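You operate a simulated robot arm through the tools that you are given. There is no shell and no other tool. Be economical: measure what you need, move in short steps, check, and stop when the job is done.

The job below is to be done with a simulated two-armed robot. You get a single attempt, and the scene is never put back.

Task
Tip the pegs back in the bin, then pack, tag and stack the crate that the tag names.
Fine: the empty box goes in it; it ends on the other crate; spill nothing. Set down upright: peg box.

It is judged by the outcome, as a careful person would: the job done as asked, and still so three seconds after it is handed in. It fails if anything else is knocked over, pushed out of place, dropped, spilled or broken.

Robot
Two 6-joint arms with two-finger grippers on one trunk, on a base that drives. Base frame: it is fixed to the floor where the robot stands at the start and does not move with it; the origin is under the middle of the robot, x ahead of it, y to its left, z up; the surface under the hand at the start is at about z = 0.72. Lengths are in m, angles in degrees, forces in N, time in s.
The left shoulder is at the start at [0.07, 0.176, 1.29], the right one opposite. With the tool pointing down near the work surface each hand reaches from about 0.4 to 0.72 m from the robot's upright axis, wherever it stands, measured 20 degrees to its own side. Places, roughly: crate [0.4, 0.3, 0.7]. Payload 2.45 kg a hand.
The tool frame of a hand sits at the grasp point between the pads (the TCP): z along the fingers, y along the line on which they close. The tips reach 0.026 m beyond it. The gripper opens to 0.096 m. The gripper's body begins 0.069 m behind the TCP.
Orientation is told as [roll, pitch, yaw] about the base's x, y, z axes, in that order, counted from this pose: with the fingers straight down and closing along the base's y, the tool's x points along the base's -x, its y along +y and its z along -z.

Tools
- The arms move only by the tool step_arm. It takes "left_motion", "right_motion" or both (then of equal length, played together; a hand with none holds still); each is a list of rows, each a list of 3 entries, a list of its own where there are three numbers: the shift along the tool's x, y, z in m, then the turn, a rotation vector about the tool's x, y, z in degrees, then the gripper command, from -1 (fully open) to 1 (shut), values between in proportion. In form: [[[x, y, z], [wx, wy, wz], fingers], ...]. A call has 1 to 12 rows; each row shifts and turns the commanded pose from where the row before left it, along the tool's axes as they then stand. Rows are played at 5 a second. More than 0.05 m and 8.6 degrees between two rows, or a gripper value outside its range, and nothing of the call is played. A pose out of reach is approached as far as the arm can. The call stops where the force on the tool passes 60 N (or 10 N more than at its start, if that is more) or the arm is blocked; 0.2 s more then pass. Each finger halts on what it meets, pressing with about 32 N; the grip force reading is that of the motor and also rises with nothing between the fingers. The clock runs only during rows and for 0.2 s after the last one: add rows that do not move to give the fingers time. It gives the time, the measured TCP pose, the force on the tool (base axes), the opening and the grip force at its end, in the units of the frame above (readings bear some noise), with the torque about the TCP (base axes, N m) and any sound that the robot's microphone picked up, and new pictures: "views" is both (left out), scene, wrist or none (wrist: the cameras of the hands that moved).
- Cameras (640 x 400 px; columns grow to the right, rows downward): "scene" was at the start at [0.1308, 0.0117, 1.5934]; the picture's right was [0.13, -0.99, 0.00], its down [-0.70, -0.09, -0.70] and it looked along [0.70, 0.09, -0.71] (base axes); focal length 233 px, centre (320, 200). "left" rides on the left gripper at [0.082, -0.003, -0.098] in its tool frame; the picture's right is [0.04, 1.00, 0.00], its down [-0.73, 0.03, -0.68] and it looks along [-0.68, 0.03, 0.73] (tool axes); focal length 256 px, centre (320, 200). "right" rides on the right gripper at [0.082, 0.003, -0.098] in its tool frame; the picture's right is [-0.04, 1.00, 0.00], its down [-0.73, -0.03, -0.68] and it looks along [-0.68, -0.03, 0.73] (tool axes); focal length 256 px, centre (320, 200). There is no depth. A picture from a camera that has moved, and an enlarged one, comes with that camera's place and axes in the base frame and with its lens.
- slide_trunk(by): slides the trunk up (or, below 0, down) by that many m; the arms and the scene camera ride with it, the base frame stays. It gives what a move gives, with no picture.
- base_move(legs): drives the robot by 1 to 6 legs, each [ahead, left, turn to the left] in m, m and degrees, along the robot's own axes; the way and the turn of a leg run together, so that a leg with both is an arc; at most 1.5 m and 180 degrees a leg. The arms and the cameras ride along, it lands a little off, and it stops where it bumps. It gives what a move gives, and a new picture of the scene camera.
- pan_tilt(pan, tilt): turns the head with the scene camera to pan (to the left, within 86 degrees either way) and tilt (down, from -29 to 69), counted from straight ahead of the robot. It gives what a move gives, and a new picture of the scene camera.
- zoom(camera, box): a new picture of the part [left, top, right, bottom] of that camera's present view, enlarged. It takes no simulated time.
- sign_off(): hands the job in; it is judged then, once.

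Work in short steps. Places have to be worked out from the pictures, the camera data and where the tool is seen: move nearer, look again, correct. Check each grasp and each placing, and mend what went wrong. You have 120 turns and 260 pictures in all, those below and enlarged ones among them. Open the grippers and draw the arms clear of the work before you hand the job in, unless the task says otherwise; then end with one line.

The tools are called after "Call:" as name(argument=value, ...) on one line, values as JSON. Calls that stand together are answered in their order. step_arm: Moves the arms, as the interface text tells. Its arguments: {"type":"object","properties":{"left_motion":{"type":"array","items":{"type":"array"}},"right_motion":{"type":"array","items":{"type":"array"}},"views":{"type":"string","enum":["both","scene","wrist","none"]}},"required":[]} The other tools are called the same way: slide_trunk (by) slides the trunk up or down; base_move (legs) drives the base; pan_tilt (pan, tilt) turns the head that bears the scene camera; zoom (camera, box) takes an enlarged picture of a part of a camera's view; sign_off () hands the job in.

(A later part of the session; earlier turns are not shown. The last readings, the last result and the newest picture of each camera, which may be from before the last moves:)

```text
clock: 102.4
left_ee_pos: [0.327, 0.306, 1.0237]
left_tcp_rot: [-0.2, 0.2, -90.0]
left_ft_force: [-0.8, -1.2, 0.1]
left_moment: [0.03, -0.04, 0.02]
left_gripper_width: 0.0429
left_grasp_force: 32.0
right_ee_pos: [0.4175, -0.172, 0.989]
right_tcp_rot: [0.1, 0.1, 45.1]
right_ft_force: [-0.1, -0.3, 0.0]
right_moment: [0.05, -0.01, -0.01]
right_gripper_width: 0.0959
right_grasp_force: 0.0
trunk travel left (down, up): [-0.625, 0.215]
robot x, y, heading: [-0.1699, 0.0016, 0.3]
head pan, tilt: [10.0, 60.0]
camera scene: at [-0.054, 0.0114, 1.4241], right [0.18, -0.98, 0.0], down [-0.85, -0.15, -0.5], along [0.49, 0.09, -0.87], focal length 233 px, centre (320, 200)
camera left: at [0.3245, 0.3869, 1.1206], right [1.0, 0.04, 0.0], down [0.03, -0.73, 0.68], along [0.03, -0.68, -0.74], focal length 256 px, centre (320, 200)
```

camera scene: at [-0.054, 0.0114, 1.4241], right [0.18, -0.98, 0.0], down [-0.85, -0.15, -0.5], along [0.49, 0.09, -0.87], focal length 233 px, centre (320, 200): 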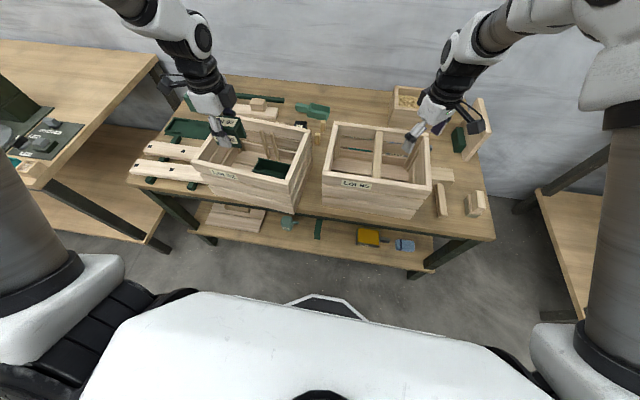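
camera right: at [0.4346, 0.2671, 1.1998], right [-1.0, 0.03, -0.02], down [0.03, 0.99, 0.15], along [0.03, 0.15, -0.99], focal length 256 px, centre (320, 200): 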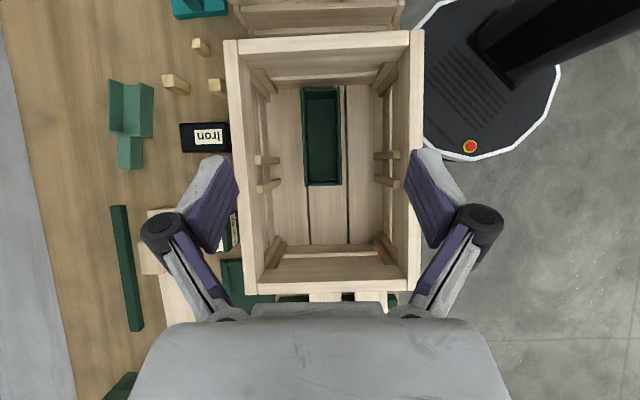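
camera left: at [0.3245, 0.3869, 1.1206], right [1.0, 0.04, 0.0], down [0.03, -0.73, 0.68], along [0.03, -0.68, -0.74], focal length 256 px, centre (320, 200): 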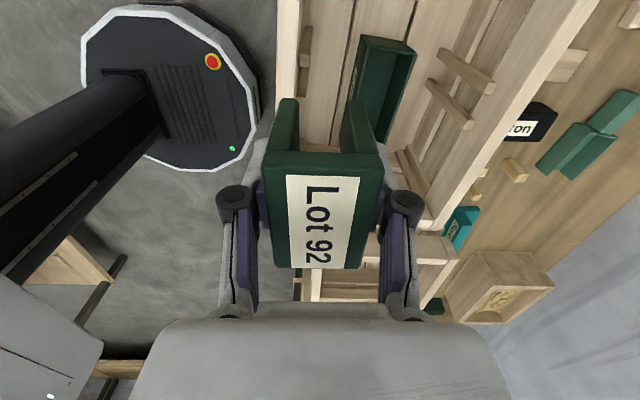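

Let me measure the tag slot against the rim thickness in enlarged views.

Call:
zoom(camera="left", box=[240, 0, 400, 100])

Call:
zoom(camera="left", box=[240, 70, 400, 170])

Call:
zoom(camera="scene", box=[160, 80, 320, 180])

```text
4.00 times, centred on (320, 50) of left
camera zoom: at [0.3245, 0.3869, 1.1206], right [1.0, 0.04, 0.0], down [0.03, -0.73, 0.68], along [0.03, -0.68, -0.74], focal length 1024 px, centre (320, 800)
```

zoom: 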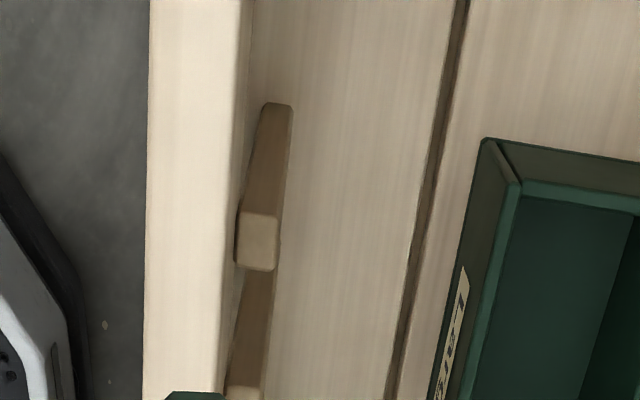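

```text
4.00 times, centred on (320, 120) of left
camera zoom: at [0.3245, 0.3869, 1.1206], right [1.0, 0.04, 0.0], down [0.03, -0.73, 0.68], along [0.03, -0.68, -0.74], focal length 1024 px, centre (320, 520)
```

zoom: 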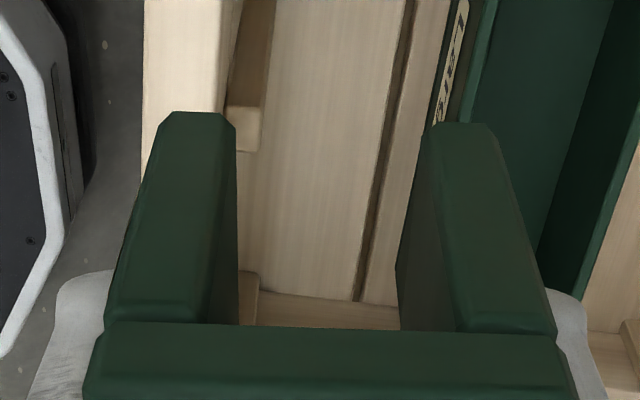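

```text
4.00 times, centred on (240, 130) of scene
camera zoom: at [-0.054, 0.0114, 1.4241], right [0.18, -0.98, 0.0], down [-0.85, -0.15, -0.5], along [0.49, 0.09, -0.87], focal length 931 px, centre (640, 480)
```

zoom: 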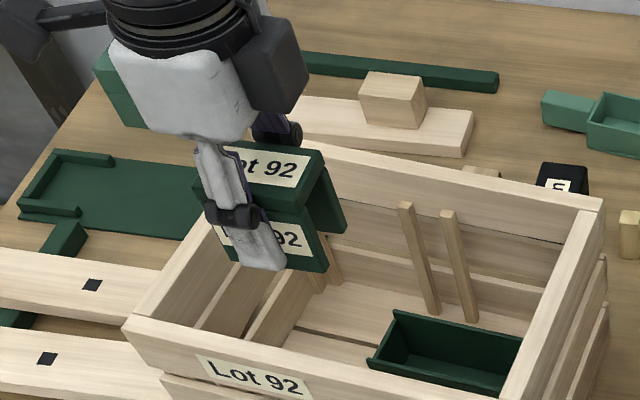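

Slot ≈25 mm versus rim ≈19 mm, and the front rim runs at about −5.6° yaw. I'll align the hand's yaw and come to just above the rim right of the printed label.

Call:
step_arm(left_motion=[[[-0.027, -0.012, 0.02], [0, 0, 0], 1], [[-0.027, -0.012, 0.02], [0, 0, 0], 1], [[-0.027, -0.012, 0.02], [0, 0, 5.6], 1], [[0, 0, 0], [0, 0, 0], 1]], views="both")

Call:
zoom(camera="left", box=[200, 0, 440, 150])

```text
clock: 103.4
left_ee_pos: [0.2915, 0.2276, 0.9639]
left_tcp_rot: [-0.2, 0.0, -95.5]
left_ft_force: [0.0, -0.2, -0.4]
left_moment: [-0.02, 0.0, 0.0]
left_gripper_width: 0.0429
left_grasp_force: 32.0
right_ee_pos: [0.4189, -0.1697, 0.9887]
right_tcp_rot: [-0.1, 0.3, 45.0]
right_ft_force: [-0.5, 0.1, -0.3]
right_moment: [-0.02, 0.02, 0.01]
right_gripper_width: 0.0959
right_grasp_force: 0.1
trunk travel left (down, up): [-0.625, 0.215]
robot x, y, heading: [-0.1701, 0.0001, 0.2]
head pan, tilt: [10.0, 60.0]
camera scene: at [-0.0538, 0.0139, 1.4241], right [0.18, -0.98, 0.0], down [-0.85, -0.15, -0.5], along [0.49, 0.09, -0.87], focal length 233 px, centre (320, 200)
camera left: at [0.2966, 0.3069, 1.061], right [1.0, -0.06, 0.0], down [-0.04, -0.73, 0.68], along [-0.04, -0.68, -0.73], focal length 256 px, centre (320, 200)
```

scene: 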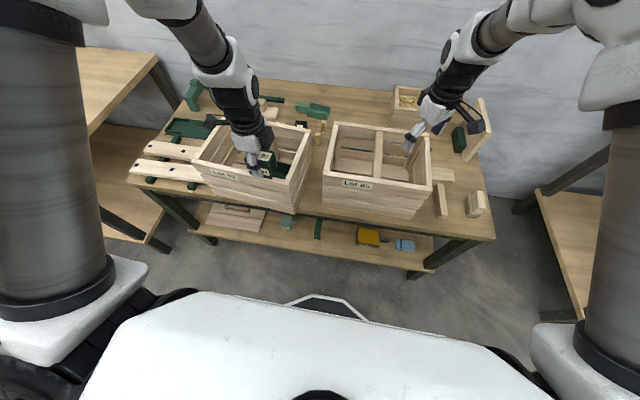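
left: 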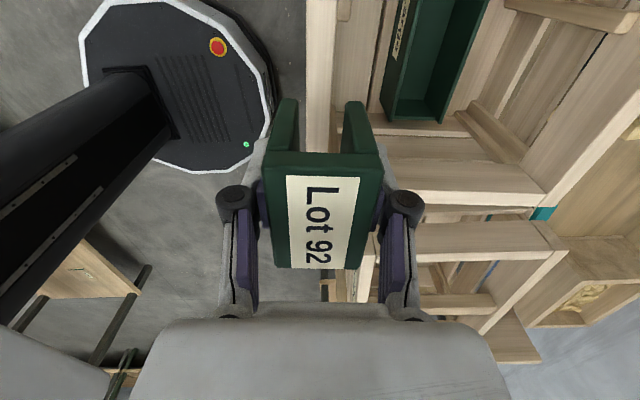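

```text
2.67 times, centred on (320, 75) of left
camera zoom: at [0.2966, 0.3069, 1.061], right [1.0, -0.06, 0.0], down [-0.04, -0.73, 0.68], along [-0.04, -0.68, -0.73], focal length 683 px, centre (320, 533)
```

zoom: 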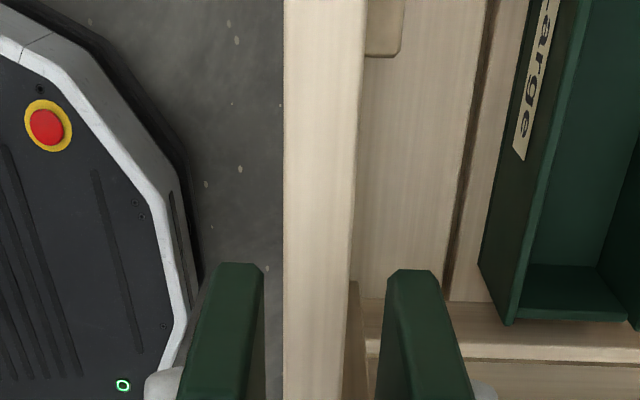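

Rim is centred and parallel with the slot. Lowering onto it.

Call:
step_arm(left_motion=[[[0, 0, 0.03], [0, 0, 0], 1], [[0, 0, 0], [0, 0, 0], 1]], views="wrist")

Call:
zoom(camera="left", box=[200, 0, 440, 150])

Call:
zoom(camera="scene", box=[180, 100, 340, 200])

```text
clock: 104.0
left_ee_pos: [0.2894, 0.2269, 0.9334]
left_tcp_rot: [-0.1, 0.1, -95.5]
left_ft_force: [0.1, -0.3, -0.8]
left_moment: [0.03, 0.01, 0.0]
left_gripper_width: 0.0429
left_grasp_force: 32.0
right_ee_pos: [0.4189, -0.1694, 0.9898]
right_tcp_rot: [-0.1, 0.2, 45.1]
right_ft_force: [0.1, 0.1, -0.1]
right_moment: [-0.02, -0.01, -0.01]
right_gripper_width: 0.0963
right_grasp_force: 0.0
trunk travel left (down, up): [-0.625, 0.215]
robot x, y, heading: [-0.1718, 0.0009, -0.1]
head pan, tilt: [10.0, 60.0]
camera left: at [0.2951, 0.307, 1.0306], right [1.0, -0.06, 0.0], down [-0.04, -0.73, 0.68], along [-0.04, -0.68, -0.73], focal length 256 px, centre (320, 200)
```

left: 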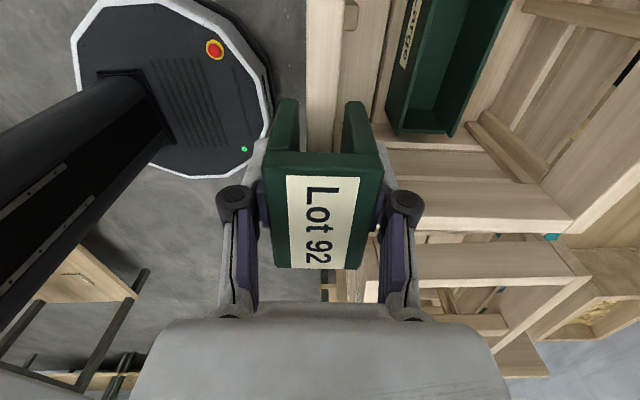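

```text
2.67 times, centred on (320, 75) of left
camera zoom: at [0.2951, 0.307, 1.0306], right [1.0, -0.06, 0.0], down [-0.04, -0.73, 0.68], along [-0.04, -0.68, -0.73], focal length 683 px, centre (320, 533)
```

zoom: 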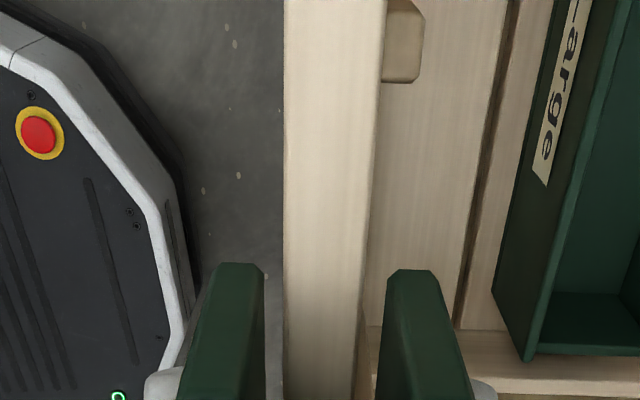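

```text
4.00 times, centred on (260, 150) of scene
camera zoom: at [-0.0547, 0.0133, 1.4242], right [0.17, -0.98, 0.0], down [-0.85, -0.15, -0.5], along [0.49, 0.09, -0.87], focal length 931 px, centre (560, 400)
```

zoom: 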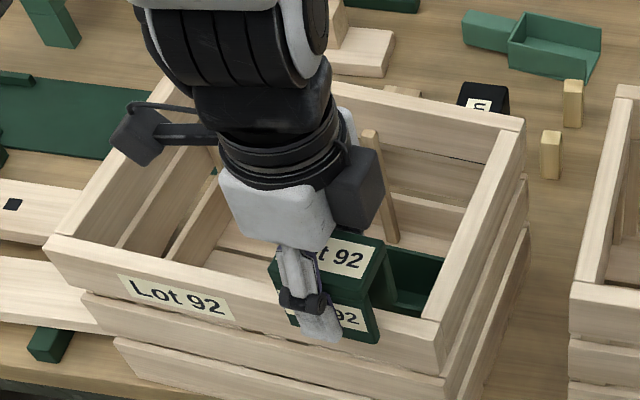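

Still centred. Continuing down in 1 cm steps until seated.

Call:
step_arm(left_motion=[[[0, 0, 0.012], [0, 0, 0], 1], [[0, 0, 0.012], [0, 0, 0], 1], [[0, 0, 0.01], [0, 0, 0], 1], [[0, 0, 0], [0, 0, 0], 1]], views="wrist")

Call:
zoom(camera="scene", box=[180, 100, 340, 200])

```text
clock: 105.0
left_ee_pos: [0.2917, 0.2255, 0.9008]
left_tcp_rot: [-0.2, 0.0, -95.5]
left_ft_force: [-0.8, 0.3, -0.3]
left_moment: [-0.03, -0.03, 0.01]
left_gripper_width: 0.0429
left_grasp_force: 32.0
right_ee_pos: [0.4196, -0.1704, 0.9889]
right_tcp_rot: [0.1, 0.1, 45.2]
right_ft_force: [0.5, 0.9, -0.1]
right_moment: [0.03, 0.01, 0.02]
right_gripper_width: 0.0959
right_grasp_force: 0.1
trunk travel left (down, up): [-0.625, 0.215]
robot x, y, heading: [-0.1677, 0.0014, 0.0]
head pan, tilt: [10.0, 60.0]
camera left: at [0.2966, 0.3062, 0.9972], right [1.0, -0.06, 0.0], down [-0.04, -0.73, 0.68], along [-0.04, -0.68, -0.73], focal length 256 px, centre (320, 200)
```

left: 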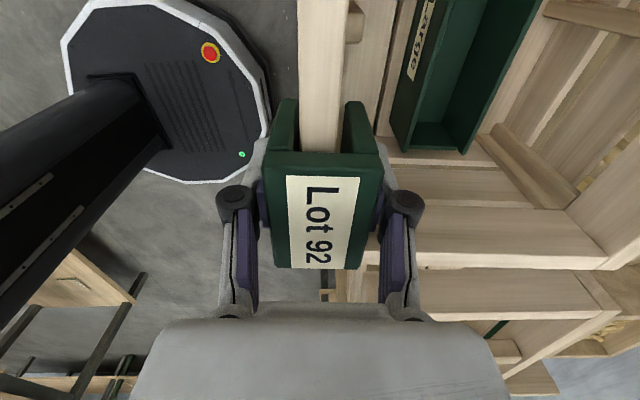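

```text
4.00 times, centred on (260, 150) of scene
camera zoom: at [-0.0539, 0.0132, 1.4241], right [0.17, -0.98, 0.0], down [-0.85, -0.15, -0.5], along [0.49, 0.09, -0.87], focal length 931 px, centre (560, 400)
```

zoom: 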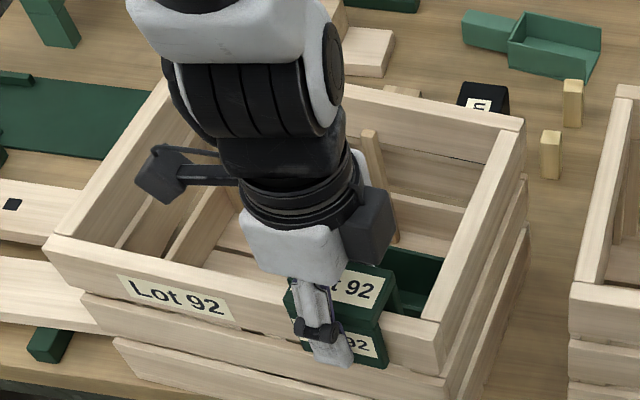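

Rim is between the legs. Continuing the last stretch and feeling for seating.

Call:
step_arm(left_motion=[[[0, 0, 0.01], [0, 0, 0], 1], [[0, 0, 0.006], [0, 0, 0], 1], [[0, 0, 0], [0, 0, 0], 1]], views="none")

Call:
step_arm(left_motion=[[[0, 0, 0.005], [0, 0, 0], 1], [[0, 0, 0], [0, 0, 0], 1]], views="wrist")

```text
clock: 105.8
left_ee_pos: [0.2921, 0.2256, 0.8842]
left_tcp_rot: [0.0, 0.0, -95.6]
left_ft_force: [1.4, 1.8, 14.3]
left_moment: [0.04, 0.03, -0.01]
left_gripper_width: 0.0429
left_grasp_force: 32.5
right_ee_pos: [0.4182, -0.1706, 0.9898]
right_tcp_rot: [0.1, 0.1, 45.1]
right_ft_force: [0.1, 0.3, -0.5]
right_moment: [0.01, 0.01, -0.01]
right_gripper_width: 0.0959
right_grasp_force: 0.1
trunk travel left (down, up): [-0.625, 0.215]
robot x, y, heading: [-0.1695, 0.0022, 0.1]
head pan, tilt: [10.0, 60.0]
```

```text
clock: 106.4
left_ee_pos: [0.291, 0.2253, 0.8798]
left_tcp_rot: [0.0, 0.1, -95.6]
left_ft_force: [1.3, 1.0, 24.9]
left_moment: [0.01, 0.02, -0.02]
left_gripper_width: 0.0429
left_grasp_force: 32.4
right_ee_pos: [0.4167, -0.1701, 0.9901]
right_tcp_rot: [0.1, 0.0, 45.0]
right_ft_force: [-0.1, -0.1, -0.9]
right_moment: [-0.01, 0.03, 0.01]
right_gripper_width: 0.096
right_grasp_force: 0.0
trunk travel left (down, up): [-0.625, 0.215]
robot x, y, heading: [-0.1716, 0.0051, 0.1]
head pan, tilt: [10.0, 60.0]
camera left: at [0.296, 0.3055, 0.9772], right [1.0, -0.06, 0.0], down [-0.04, -0.73, 0.68], along [-0.04, -0.68, -0.74], focal length 256 px, centre (320, 200)
```

left: 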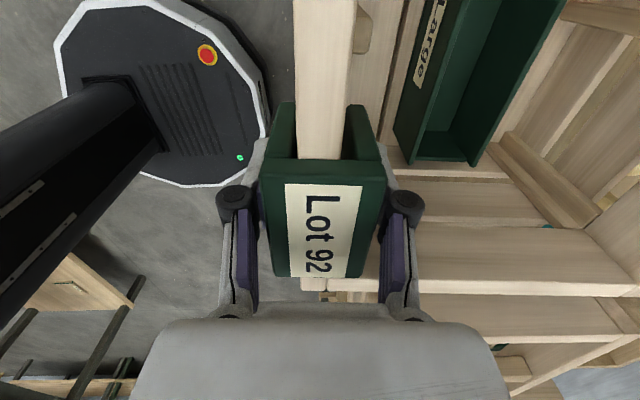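

Seated: 14–25 N of upward force and the plate rests on the rim. Opening, then drawing the hand straight up.

Call:
step_arm(left_motion=[[[0, 0, -0.004], [0, 0, 0], 0.3], [[0, 0, 0], [0, 0, 0], -0.2], [[0, 0, 0], [0, 0, 0], -0.46], [[0, 0, -0.03], [0, 0, 0], -0.46], [[0, 0, -0.04], [0, 0, 0], -0.46], [[0, 0, -0.04], [0, 0, 0], -0.46], [[0, 0, -0.04], [0, 0, 0], -0.46]], views="both")

Call:
zoom(camera="scene", box=[180, 100, 340, 200])

```text
clock: 108.0
left_ee_pos: [0.2904, 0.2255, 1.0336]
left_tcp_rot: [0.0, 0.0, -95.5]
left_ft_force: [-0.8, 0.9, -0.4]
left_moment: [0.01, -0.01, 0.04]
left_gripper_width: 0.0702
left_grasp_force: 0.0
right_ee_pos: [0.4188, -0.1701, 0.9898]
right_tcp_rot: [0.0, 0.1, 45.2]
right_ft_force: [-0.3, 0.9, 0.7]
right_moment: [0.01, 0.0, -0.03]
right_gripper_width: 0.0958
right_grasp_force: 0.0
trunk travel left (down, up): [-0.625, 0.215]
robot x, y, heading: [-0.1722, 0.0012, 0.3]
head pan, tilt: [10.0, 60.0]
camera scene: at [-0.0557, 0.0128, 1.4243], right [0.17, -0.98, 0.0], down [-0.85, -0.15, -0.5], along [0.49, 0.09, -0.87], focal length 233 px, centre (320, 200)
camera left: at [0.2962, 0.3064, 1.1314], right [1.0, -0.06, 0.0], down [-0.04, -0.73, 0.68], along [-0.04, -0.68, -0.73], focal length 256 px, centre (320, 200)
```

scene: 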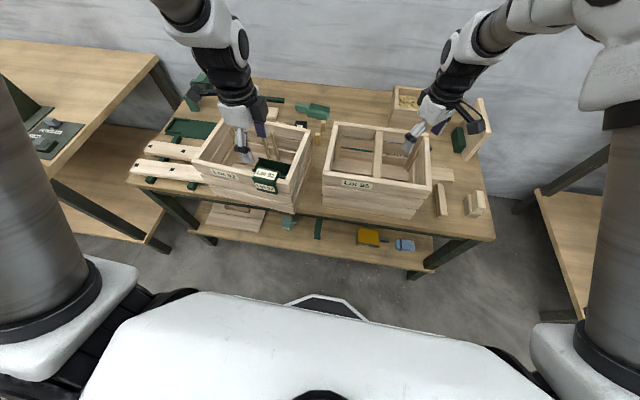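
left: 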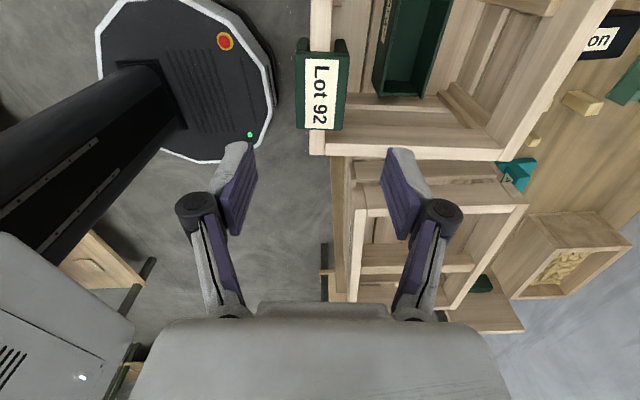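

```text
4.00 times, centred on (260, 150) of scene
camera zoom: at [-0.0557, 0.0128, 1.4243], right [0.17, -0.98, 0.0], down [-0.85, -0.15, -0.5], along [0.49, 0.09, -0.87], focal length 931 px, centre (560, 400)
```

zoom: 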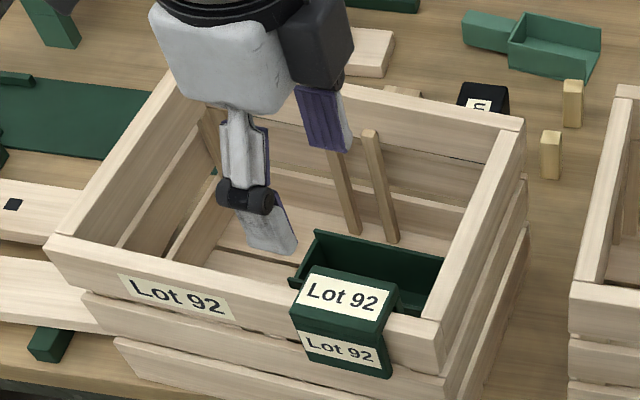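

The tag sits properly on the front rim. Next: lift with both hands on the side walls, using trunk and base motion so both arms move together. I'll drive left to face the crate squarely (heading −5.7°, matching it) and lower the trunk slightly for lift travel.

Call:
base_move(legs=[[0, 0.27, 0], [0, 0, -5.7]])

Call:
slide_trunk(by=-0.05)

Call:
pan_tilt(pan=0, tilt=60)

```text
clock: 110.5
left_ee_pos: [0.3115, 0.4472, 1.0333]
left_tcp_rot: [-0.2, -0.1, -101.3]
left_ft_force: [-0.4, -0.4, -0.2]
left_moment: [-0.01, 0.02, 0.02]
left_gripper_width: 0.07
left_grasp_force: 0.0
right_ee_pos: [0.3983, 0.0391, 0.9889]
right_tcp_rot: [0.1, 0.2, 39.3]
right_ft_force: [0.8, 0.3, -0.3]
right_moment: [-0.02, -0.02, 0.03]
right_gripper_width: 0.096
right_grasp_force: 0.1
trunk travel left (down, up): [-0.625, 0.215]
robot x, y, heading: [-0.1744, 0.2663, -5.7]
head pan, tilt: [10.0, 60.0]
camera scene: at [-0.0537, 0.2701, 1.4241], right [0.07, -1.0, 0.0], down [-0.86, -0.06, -0.5], along [0.5, 0.04, -0.87], focal length 233 px, centre (320, 200)
```

scene: 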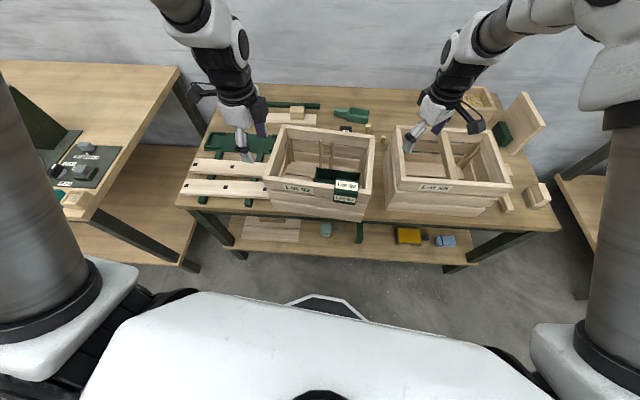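

```text
clock: 111.4
left_ee_pos: [0.3125, 0.4471, 0.9831]
left_tcp_rot: [-0.2, -0.1, -101.3]
left_ft_force: [0.3, -0.8, 0.1]
left_moment: [-0.02, -0.02, 0.02]
left_gripper_width: 0.0701
left_grasp_force: 0.0
right_ee_pos: [0.3991, 0.0405, 0.9399]
right_tcp_rot: [0.0, 0.1, 39.3]
right_ft_force: [0.1, 0.0, 0.9]
right_moment: [-0.02, 0.04, 0.0]
right_gripper_width: 0.0961
right_grasp_force: 0.1
trunk travel left (down, up): [-0.575, 0.265]
robot x, y, heading: [-0.1722, 0.2676, -5.5]
head pan, tilt: [10.0, 60.0]
```

```text
clock: 112.1
left_ee_pos: [0.3125, 0.4458, 0.9835]
left_tcp_rot: [-0.2, 0.0, -101.2]
left_ft_force: [-0.9, 0.4, -0.5]
left_moment: [-0.01, -0.02, 0.0]
left_gripper_width: 0.0702
left_grasp_force: 0.0
right_ee_pos: [0.3979, 0.0401, 0.9388]
right_tcp_rot: [0.1, 0.2, 39.2]
right_ft_force: [0.0, -0.4, 0.2]
right_moment: [-0.01, 0.0, 0.03]
right_gripper_width: 0.096
right_grasp_force: 0.2
trunk travel left (down, up): [-0.575, 0.265]
robot x, y, heading: [-0.1725, 0.27, -5.7]
head pan, tilt: [0.0, 60.0]
camera scene: at [-0.0539, 0.2583, 1.3741], right [-0.1, -1.0, 0.0], down [-0.86, 0.09, -0.5], along [0.5, -0.05, -0.87], focal length 233 px, centre (320, 200)
```

scene: 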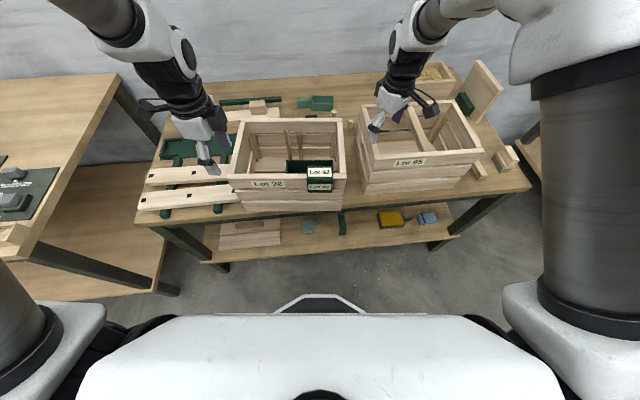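

Both hands are above rim height. Turning both to yaw −5.7 to match the crate.

Call:
step_arm(left_motion=[[[0, 0, 0], [0, 0, -7.96], -1], [[0, 0, 0], [0, 0, -7.96], -1], [[0, 0, 0], [0, 0, -7.96], -1], [[0, 0, 0], [0, 0, -7.96], -1], [[0, 0, 0], [0, 0, -7.96], -1], [[0, 0, 0], [0, 0, -7.96], -1], [[0, 0, 0], [0, 0, -7.96], -1], [[0, 0, 0], [0, 0, -7.96], -1], [[0, 0, 0], [0, 0, -7.96], -1], [[0, 0, 0], [0, 0, -7.96], -1], [[0, 0, 0], [0, 0, -7.96], -1], [[0, 0, 0], [0, 0, -7.96], -1]], right_motion=[[[0, 0, -0.005], [0, 0, 3.74], -1], [[0, 0, -0.005], [0, 0, 3.74], -1], [[0, 0, -0.005], [0, 0, 3.74], -1], [[0, 0, -0.005], [0, 0, 3.74], -1], [[0, 0, -0.005], [0, 0, 3.74], -1], [[0, 0, -0.005], [0, 0, 3.74], -1], [[0, 0, -0.005], [0, 0, 3.74], -1], [[0, 0, -0.005], [0, 0, 3.74], -1], [[0, 0, 0], [0, 0, 3.74], -1], [[0, 0, 0], [0, 0, 3.74], -1], [[0, 0, 0], [0, 0, 3.74], -1], [[0, 0, 0], [0, 0, 3.76], -1]], views="both")

```text
clock: 114.7
left_ee_pos: [0.3127, 0.4482, 0.9827]
left_tcp_rot: [0.0, 0.1, -5.8]
left_ft_force: [0.2, -0.2, 0.8]
left_moment: [0.01, 0.01, -0.01]
left_gripper_width: 0.096
left_grasp_force: 0.1
right_ee_pos: [0.3983, 0.0411, 0.9791]
right_tcp_rot: [-0.1, 0.2, -5.6]
right_ft_force: [-0.6, 0.0, 0.4]
right_moment: [-0.01, -0.01, 0.04]
right_gripper_width: 0.0963
right_grasp_force: 0.0
trunk travel left (down, up): [-0.575, 0.265]
robot x, y, heading: [-0.169, 0.2692, -5.7]
head pan, tilt: [0.0, 60.0]
camera scene: at [-0.0539, 0.2583, 1.3741], right [-0.1, -0.99, 0.0], down [-0.86, 0.09, -0.5], along [0.5, -0.05, -0.87], focal length 233 px, centre (320, 200)
camera right: at [0.3184, 0.0517, 1.077], right [0.14, 0.99, 0.0], down [0.73, -0.1, 0.68], along [0.67, -0.09, -0.74], focal length 256 px, centre (320, 200)
camera left: at [0.2319, 0.4513, 1.0804], right [0.06, 1.0, 0.0], down [0.74, -0.04, 0.68], along [0.68, -0.04, -0.74], focal length 256 px, centre (320, 200)
```

scene: 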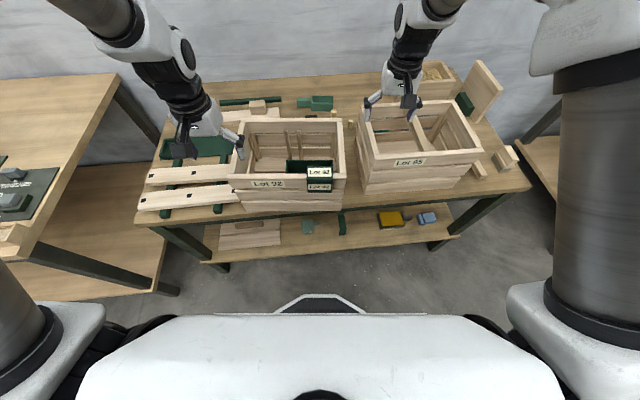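
right: 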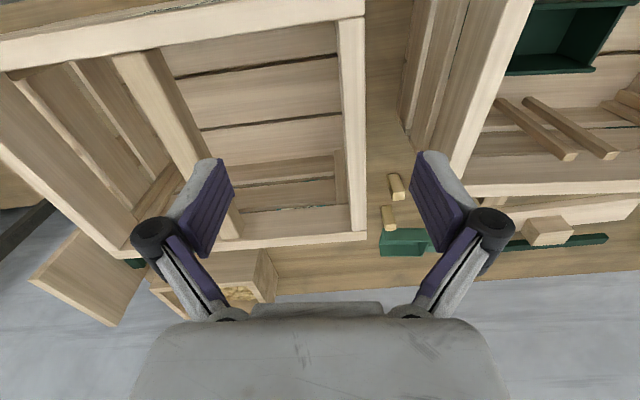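
left: 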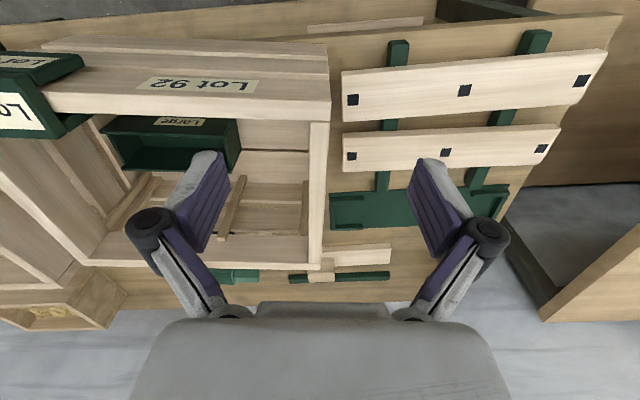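

Let me zoom on the right camera to fix the right wall's location.

Call:
zoom(camera="right", box=[380, 0, 640, 200])

```text
2.00 times, centred on (510, 100) of right
camera zoom: at [0.3184, 0.0517, 1.077], right [0.14, 0.99, 0.0], down [0.73, -0.1, 0.68], along [0.67, -0.09, -0.74], focal length 512 px, centre (-60, 400)
```

zoom: 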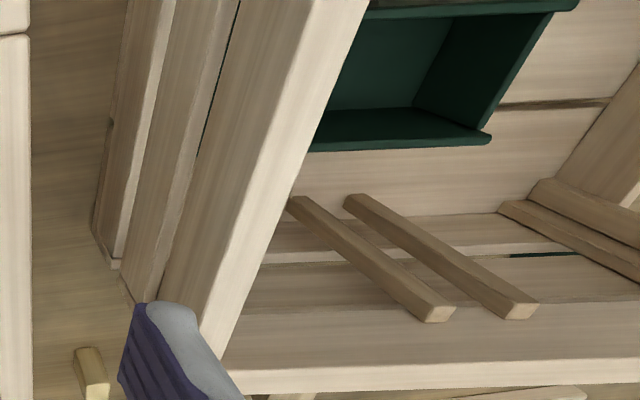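

Combining views, rim z≈0.893; wall centres at about (0.414, 0.439) left and (0.386, 0.155) right. Moving both hands over these points, tips still above the rim.

Call:
step_arm(left_motion=[[[-0.034, 0, 0], [0, 0, 0], -1], [[-0.034, 0.0005, 0], [0, 0, 0], -1], [[-0.0334, 0.0005, 0], [0, 0, 0], -1], [[0, 0, 0.045], [0, 0, 0], -1], [[0, 0, 0], [0, 0, 0], -1]], right_motion=[[[0.008, 0.0374, 0], [0, 0, 0], -1], [[0.008, 0.0374, 0], [0, 0, 0], -1], [[0.0073, 0.0375, 0], [0, 0, 0], -1], [[0, 0, 0.042], [0, 0, 0], -1], [[0, 0, 0], [0, 0, 0], -1]], views="both")

```text
clock: 115.9
left_ee_pos: [0.4125, 0.4379, 0.9373]
left_tcp_rot: [0.0, 0.1, -5.7]
left_ft_force: [0.3, 0.1, -0.1]
left_moment: [-0.05, -0.06, -0.01]
left_gripper_width: 0.0961
left_grasp_force: 0.1
right_ee_pos: [0.4039, 0.1134, 0.9491]
right_tcp_rot: [3.4, 0.2, -8.5]
right_ft_force: [-1.0, -0.1, 0.9]
right_moment: [0.0, -0.04, 0.01]
right_gripper_width: 0.0961
right_grasp_force: 0.0
right hand out of reach, approached as far as the arm can: row 3, 4
trunk travel left (down, up): [-0.575, 0.265]
robot x, y, heading: [-0.1707, 0.272, -5.8]
head pan, tilt: [0.0, 60.0]
camera scene: at [-0.0559, 0.2582, 1.3743], right [-0.1, -0.99, 0.0], down [-0.86, 0.09, -0.5], along [0.5, -0.05, -0.87], focal length 233 px, centre (320, 200)
camera right: at [0.3233, 0.1219, 1.0472], right [0.19, 0.98, 0.06], down [0.72, -0.18, 0.67], along [0.67, -0.09, -0.74], focal length 256 px, centre (320, 200)
camera left: at [0.3313, 0.4417, 1.0346], right [0.06, 1.0, 0.0], down [0.73, -0.05, 0.68], along [0.68, -0.04, -0.74], focal length 256 px, centre (320, 200)
```

scene: 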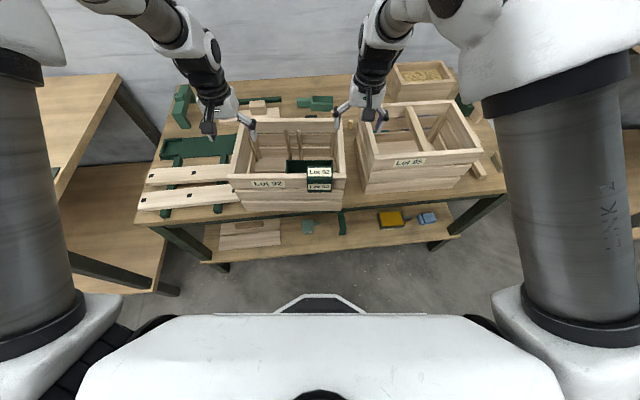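
right: 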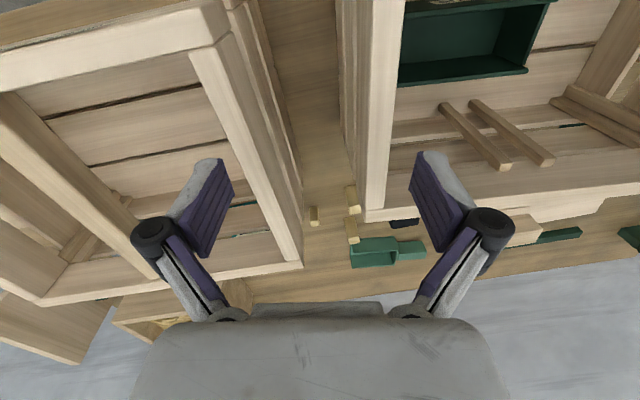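
left: 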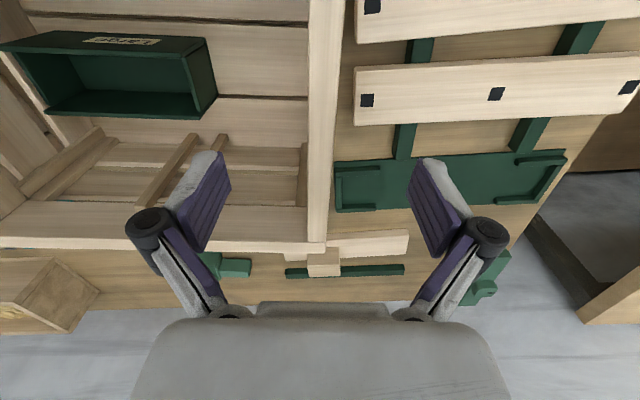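

The right arm is too folded at this distance. Backing the robot off 0.1 m, then re-centring both hands.

Call:
base_move(legs=[[-0.1, 0, 0]])

```text
clock: 117.0
left_ee_pos: [0.3138, 0.4474, 0.9359]
left_tcp_rot: [0.0, 0.2, -5.6]
left_ft_force: [-0.4, -0.2, 0.5]
left_moment: [-0.01, -0.07, 0.01]
left_gripper_width: 0.0963
left_grasp_force: 0.1
right_ee_pos: [0.304, 0.124, 0.9452]
right_tcp_rot: [3.1, 0.6, -8.3]
right_ft_force: [0.1, 0.5, 0.5]
right_moment: [0.01, -0.01, 0.02]
right_gripper_width: 0.0959
right_grasp_force: 0.1
trunk travel left (down, up): [-0.575, 0.265]
robot x, y, heading: [-0.2683, 0.277, -5.5]
head pan, tilt: [0.0, 60.0]
camera scene: at [-0.1531, 0.2683, 1.3742], right [-0.1, -1.0, 0.0], down [-0.86, 0.08, -0.5], along [0.5, -0.05, -0.87], focal length 233 px, centre (320, 200)
```

scene: 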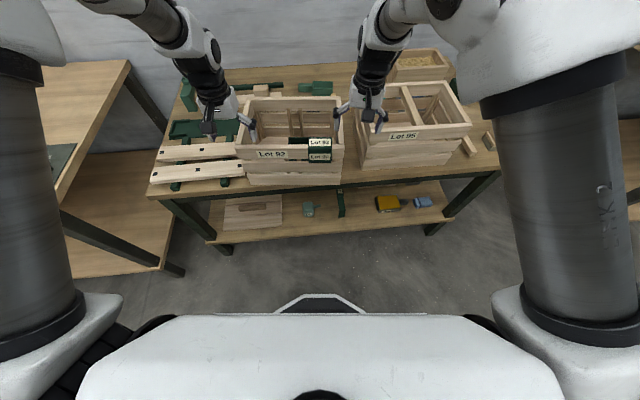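

Call:
step_arm(left_motion=[[[-0.034, 0.0005, 0], [0, 0, 0], -1], [[-0.034, 0.0005, 0], [0, 0, 0], -1], [[-0.0324, 0.0006, 0], [0, 0, 0], -1], [[0, 0, 0], [0, 0, 0], -1]], right_motion=[[[0, 0, 0], [3.1, 0, -2.7], -1], [[-0.025, 0.014, 0], [0, 0, 0], -1], [[-0.026, 0.0145, 0], [0, 0, 0], -1], [[-0.026, 0.014, 0], [0, 0, 0], -1]], views="wrist")

```text
clock: 118.0
left_ee_pos: [0.4154, 0.4401, 0.9355]
left_tcp_rot: [0.0, 0.3, -5.8]
left_ft_force: [0.3, -0.5, 0.6]
left_moment: [-0.02, 0.0, 0.0]
left_gripper_width: 0.0961
left_grasp_force: 0.1
right_ee_pos: [0.3875, 0.1583, 0.9435]
right_tcp_rot: [0.0, 0.6, -5.7]
right_ft_force: [-0.5, -0.3, 0.0]
right_moment: [0.01, 0.02, 0.0]
right_gripper_width: 0.096
right_grasp_force: 0.1
trunk travel left (down, up): [-0.575, 0.265]
robot x, y, heading: [-0.2663, 0.2802, -5.5]
head pan, tilt: [0.0, 60.0]
camera right: at [0.3078, 0.1687, 1.0425], right [0.14, 0.99, 0.0], down [0.73, -0.1, 0.67], along [0.67, -0.09, -0.74], focal length 256 px, centre (320, 200)
camera left: at [0.3355, 0.4437, 1.0327], right [0.06, 1.0, 0.0], down [0.74, -0.04, 0.68], along [0.68, -0.04, -0.74], focal length 256 px, centre (320, 200)
```

right: 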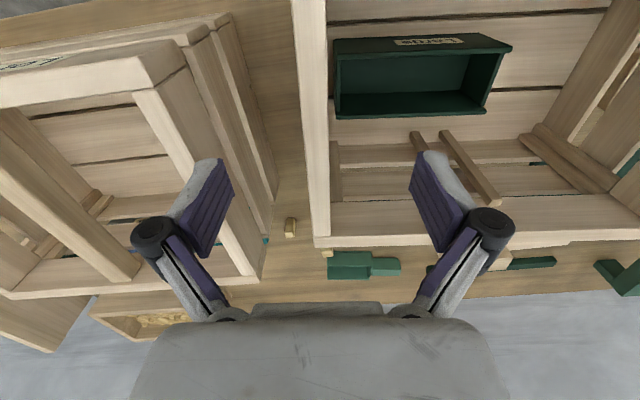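
left: 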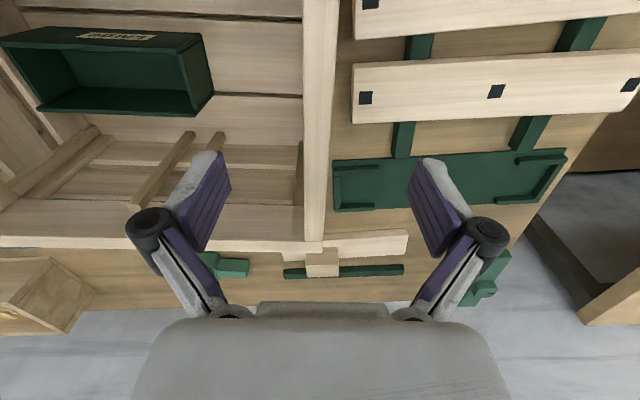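

Both walls are centred between the fingers. Lowering both hands to 2 cm below the rim.

Call:
step_arm(left_motion=[[[0, 0, 0.021], [0, 0, 0], -1], [[0, 0, 0.021], [0, 0, 0], -1], [[0, 0, 0.0205], [0, 0, 0], -1], [[0, 0, 0], [0, 0, 0], -1]], right_motion=[[[0, -0.002, 0.0235], [0, 0, 0], -1], [[0, 0, 0.0235], [0, 0, 0], -1], [[0, 0, 0.0235], [0, 0, 0], -1], [[0, 0, 0], [0, 0, 0], -1]], views="wrist")

```text
clock: 119.0
left_ee_pos: [0.4146, 0.4398, 0.8745]
left_tcp_rot: [0.0, 0.1, -5.7]
left_ft_force: [-0.1, -0.2, 0.1]
left_moment: [0.01, -0.02, -0.01]
left_gripper_width: 0.0958
left_grasp_force: 0.0
right_ee_pos: [0.3849, 0.1577, 0.875]
right_tcp_rot: [0.1, 0.4, -5.7]
right_ft_force: [-0.6, -0.1, -0.1]
right_moment: [-0.02, 0.0, -0.03]
right_gripper_width: 0.0959
right_grasp_force: 0.0
trunk travel left (down, up): [-0.575, 0.265]
robot x, y, heading: [-0.2662, 0.2785, -5.6]
head pan, tilt: [0.0, 60.0]
camera right: at [0.3053, 0.1681, 0.9726], right [0.14, 0.99, 0.0], down [0.73, -0.1, 0.67], along [0.67, -0.09, -0.74], focal length 256 px, centre (320, 200)
camera left: at [0.3333, 0.4438, 0.9711], right [0.06, 1.0, 0.0], down [0.73, -0.04, 0.68], along [0.68, -0.04, -0.74], focal length 256 px, centre (320, 200)
```

right: 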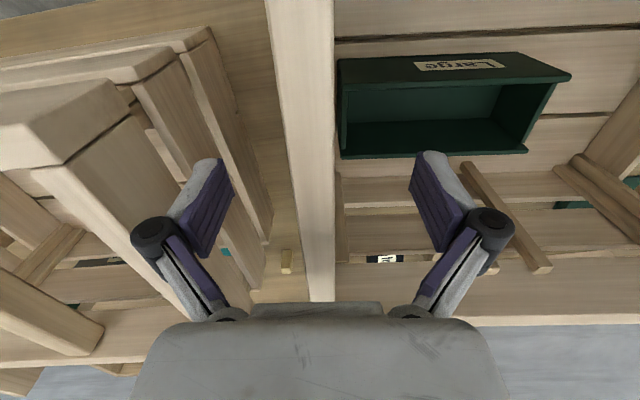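
left: 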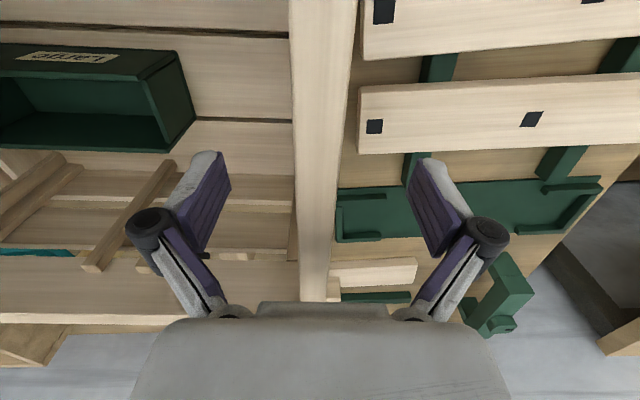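

Walls are between both pairs of fingers. Closing both together.

Call:
step_arm(left_motion=[[[0, 0, 0], [0, 0, 0], -0.3], [[0, 0, 0], [0, 0, 0], 0.3], [[0, 0, 0], [0, 0, 0], 1], [[0, 0, 0], [0, 0, 0], 1], [[0, 0, 0], [0, 0, 0], 1]], right_motion=[[[0, 0, 0], [0, 0, 0], -0.3], [[0, 0, 0], [0, 0, 0], 0.3], [[0, 0, 0], [0, 0, 0], 1], [[0, 0, 0], [0, 0, 0], 1], [[0, 0, 0], [0, 0, 0], 1]], views="wrist")

```text
clock: 120.2
left_ee_pos: [0.4153, 0.439, 0.874]
left_tcp_rot: [0.0, 0.1, -5.7]
left_ft_force: [0.7, -7.5, 2.9]
left_moment: [-0.19, 0.11, 0.29]
left_gripper_width: 0.0158
left_grasp_force: 32.1
right_ee_pos: [0.3856, 0.1566, 0.8746]
right_tcp_rot: [0.1, 0.6, -5.7]
right_ft_force: [0.0, 7.5, 2.2]
right_moment: [0.2, 0.17, 0.19]
right_gripper_width: 0.0157
right_grasp_force: 31.7
trunk travel left (down, up): [-0.575, 0.265]
robot x, y, heading: [-0.2699, 0.2776, -5.5]
head pan, tilt: [0.0, 60.0]
camera right: at [0.3055, 0.1681, 0.9729], right [0.14, 0.99, 0.0], down [0.73, -0.1, 0.67], along [0.67, -0.09, -0.74], focal length 256 px, centre (320, 200)
camera left: at [0.3335, 0.4435, 0.9713], right [0.06, 1.0, 0.0], down [0.73, -0.04, 0.68], along [0.68, -0.04, -0.74], focal length 256 px, centre (320, 200)
```

right: 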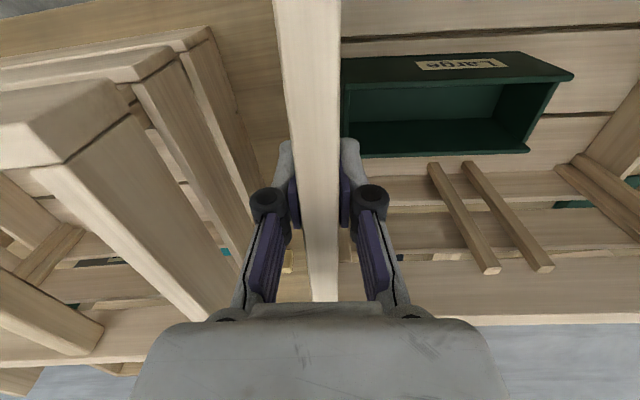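
left: 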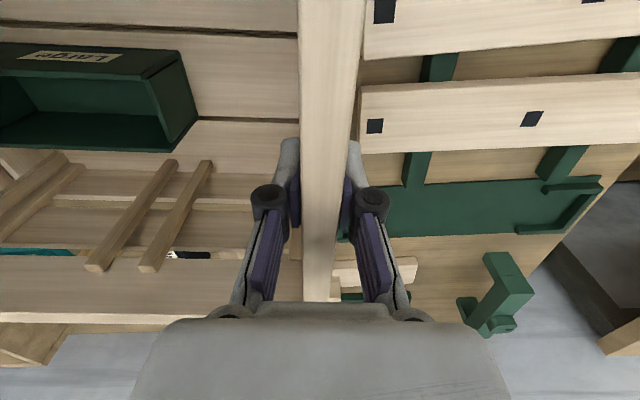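

Both hands grip the walls (15.8 mm). Test lift with the trunk by 3 cm.

Call:
slide_trunk(by=0.03)

Call:
pan_tilt(pan=-8, tilt=55)

Call:
zoom(camera="scene", box=[160, 80, 480, 280])

```text
clock: 121.0
left_ee_pos: [0.4171, 0.4405, 0.9016]
left_tcp_rot: [0.0, 0.4, -5.7]
left_ft_force: [1.4, -11.9, -4.5]
left_moment: [-0.35, -0.05, 0.31]
left_gripper_width: 0.0161
left_grasp_force: 31.7
right_ee_pos: [0.3869, 0.1576, 0.9032]
right_tcp_rot: [0.0, 0.7, -5.6]
right_ft_force: [-0.3, 12.8, -4.8]
right_moment: [0.27, 0.09, 0.23]
right_gripper_width: 0.0158
right_grasp_force: 32.2
trunk travel left (down, up): [-0.605, 0.235]
robot x, y, heading: [-0.27, 0.2761, -5.7]
head pan, tilt: [0.0, 60.0]
```

```text
clock: 121.7
left_ee_pos: [0.4154, 0.4391, 0.9015]
left_tcp_rot: [0.0, 0.2, -5.7]
left_ft_force: [0.0, -15.1, -4.5]
left_moment: [-0.35, -0.17, 0.32]
left_gripper_width: 0.0156
left_grasp_force: 32.8
right_ee_pos: [0.3848, 0.1579, 0.9038]
right_tcp_rot: [0.1, 0.6, -5.6]
right_ft_force: [-0.7, 14.6, -5.7]
right_moment: [0.41, 0.08, 0.18]
right_gripper_width: 0.0157
right_grasp_force: 32.3
trunk travel left (down, up): [-0.605, 0.235]
robot x, y, heading: [-0.2665, 0.2781, -5.6]
head pan, tilt: [-8.0, 55.0]
camera scene: at [-0.1469, 0.2579, 1.41], right [-0.23, -0.97, 0.0], down [-0.8, 0.19, -0.57], along [0.56, -0.13, -0.82], focal length 233 px, centre (320, 200)
```

scene: 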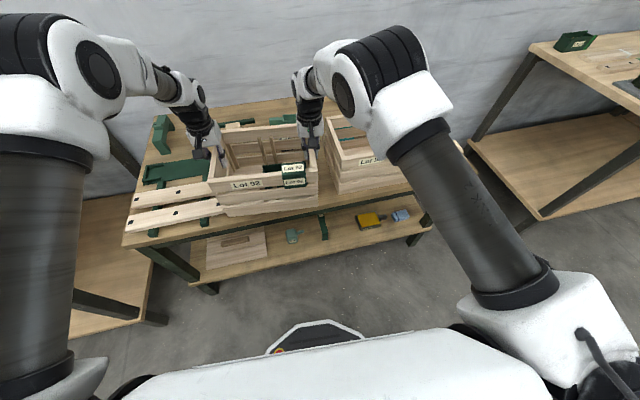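

```text
2.00 times, centred on (320, 180) of scene
camera zoom: at [-0.1469, 0.2579, 1.41], right [-0.23, -0.97, 0.0], down [-0.8, 0.19, -0.57], along [0.56, -0.13, -0.82], focal length 466 px, centre (320, 240)
```

zoom: 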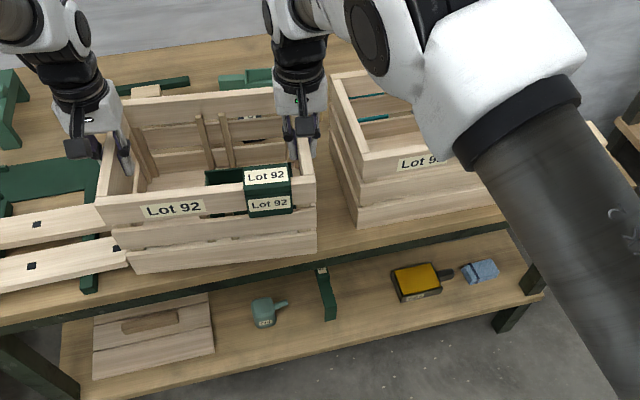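

The crate lifts cleanly (~0.55 kg per hand), level and with the tag and box in place. I'll ease the inward tension by 1 mm per hand, then raise a further 0.2 m.

Call:
step_arm(left_motion=[[[0, -0.001, 0], [0, 0, 0], 1], [[0, 0, 0], [0, 0, 0], 1]], right_motion=[[[0, 0.001, 0], [0, 0, 0], 1], [[0, 0, 0], [0, 0, 0], 1]], views="none")

Call:
slide_trunk(by=0.2)

Call:
pan_tilt(pan=-12, tilt=58)

```text
clock: 122.3
left_ee_pos: [0.4158, 0.4409, 0.9035]
left_tcp_rot: [0.1, 0.3, -5.7]
left_ft_force: [1.9, 0.0, -5.3]
left_moment: [0.07, 0.0, 0.36]
left_gripper_width: 0.0156
left_grasp_force: 32.3
right_ee_pos: [0.3854, 0.1568, 0.9037]
right_tcp_rot: [0.0, 0.7, -5.6]
right_ft_force: [-1.8, 0.2, -4.9]
right_moment: [0.1, -0.01, 0.26]
right_gripper_width: 0.0159
right_grasp_force: 32.5
trunk travel left (down, up): [-0.605, 0.235]
robot x, y, heading: [-0.2693, 0.2777, -5.5]
head pan, tilt: [-8.0, 55.0]
```

```text
clock: 124.5
left_ee_pos: [0.4144, 0.4399, 1.103]
left_tcp_rot: [0.0, 0.4, -5.8]
left_ft_force: [4.6, 28.1, -5.7]
left_moment: [0.63, -0.17, 0.22]
left_gripper_width: 0.0157
left_grasp_force: 31.8
right_ee_pos: [0.3855, 0.1566, 1.1029]
right_tcp_rot: [0.0, 0.6, -5.6]
right_ft_force: [-5.0, -28.5, -4.2]
right_moment: [-0.69, 0.1, 0.17]
right_gripper_width: 0.0156
right_grasp_force: 31.7
trunk travel left (down, up): [-0.805, 0.035]
robot x, y, heading: [-0.2683, 0.28, -5.5]
head pan, tilt: [-8.0, 55.0]
```

```text
clock: 125.1
left_ee_pos: [0.4155, 0.439, 1.102]
left_tcp_rot: [0.0, 0.3, -5.7]
left_ft_force: [4.0, 33.0, -3.7]
left_moment: [0.77, -0.26, 0.32]
left_gripper_width: 0.0159
left_grasp_force: 31.9
right_ee_pos: [0.3867, 0.1565, 1.103]
right_tcp_rot: [0.0, 0.7, -5.6]
right_ft_force: [-4.9, -33.3, -5.4]
right_moment: [-0.78, 0.21, 0.14]
right_gripper_width: 0.0159
right_grasp_force: 32.0
trunk travel left (down, up): [-0.805, 0.035]
robot x, y, heading: [-0.2703, 0.2743, -5.5]
head pan, tilt: [-12.0, 58.0]
camera scene: at [-0.1511, 0.254, 1.6063], right [-0.3, -0.95, 0.0], down [-0.81, 0.26, -0.53], along [0.5, -0.16, -0.85], focal length 233 px, centre (320, 200)
```

scene: 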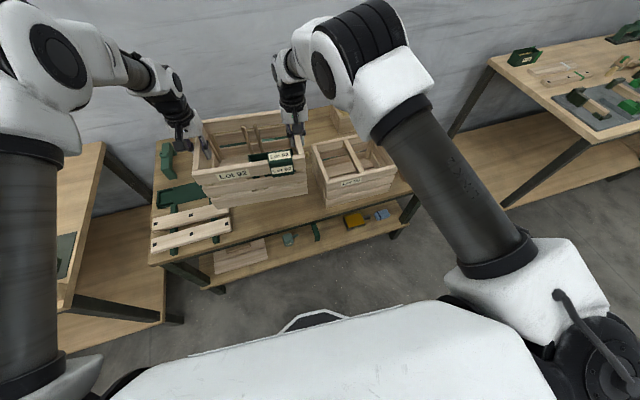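

Lifted well clear. The lateral preload is drifting, so I'll back off the 1 mm squeeze, then turn +5.2° and drive the crate over Lot 95 (whose centre I put at (0.449, −0.078), yaw −0.7°).

Call:
step_arm(left_motion=[[[0, 0.001, 0], [0, 0, 0], 1]], right_motion=[[[0, -0.001, 0], [0, 0, 0], 1]], views="none")

Call:
base_move(legs=[[0, 0, 5.2], [0.057, -0.436, 0]])

```text
clock: 125.5
left_ee_pos: [0.4154, 0.4389, 1.1033]
left_tcp_rot: [0.1, 0.2, -5.8]
left_ft_force: [3.9, 20.6, -3.5]
left_moment: [0.45, -0.47, 0.24]
left_gripper_width: 0.0161
left_grasp_force: 31.5
right_ee_pos: [0.3866, 0.1573, 1.1016]
right_tcp_rot: [0.1, 0.6, -5.6]
right_ft_force: [-3.8, -19.9, -5.5]
right_moment: [-0.52, 0.38, 0.17]
right_gripper_width: 0.0158
right_grasp_force: 32.5
trunk travel left (down, up): [-0.805, 0.035]
robot x, y, heading: [-0.2678, 0.2779, -5.4]
head pan, tilt: [-12.0, 58.0]
```

```text
clock: 128.7
left_ee_pos: [0.4515, 0.0607, 1.1018]
left_tcp_rot: [-0.1, 0.2, -0.6]
left_ft_force: [1.3, -19.3, -5.0]
left_moment: [-0.46, -0.04, 0.25]
left_gripper_width: 0.0157
left_grasp_force: 31.8
right_ee_pos: [0.4468, -0.2225, 1.1022]
right_tcp_rot: [0.0, 0.6, -0.5]
right_ft_force: [-0.5, 19.7, -5.6]
right_moment: [0.48, 0.0, 0.16]
right_gripper_width: 0.0156
right_grasp_force: 31.9
trunk travel left (down, up): [-0.805, 0.035]
robot x, y, heading: [-0.2145, -0.1587, -0.5]
head pan, tilt: [-12.0, 58.0]
camera scene: at [-0.0966, -0.1733, 1.6064], right [-0.22, -0.98, 0.0], down [-0.83, 0.18, -0.53], along [0.52, -0.12, -0.85], focal length 233 px, centre (320, 200)
```

scene: 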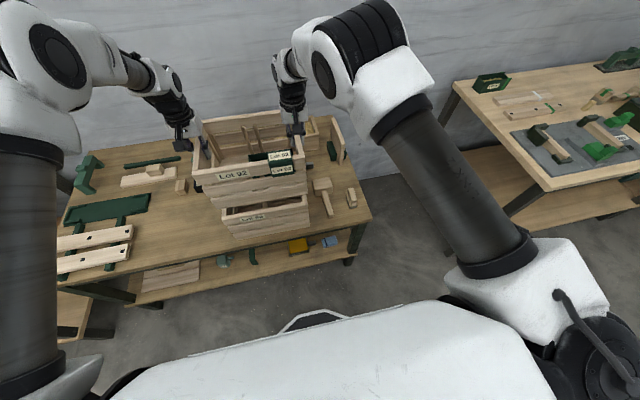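

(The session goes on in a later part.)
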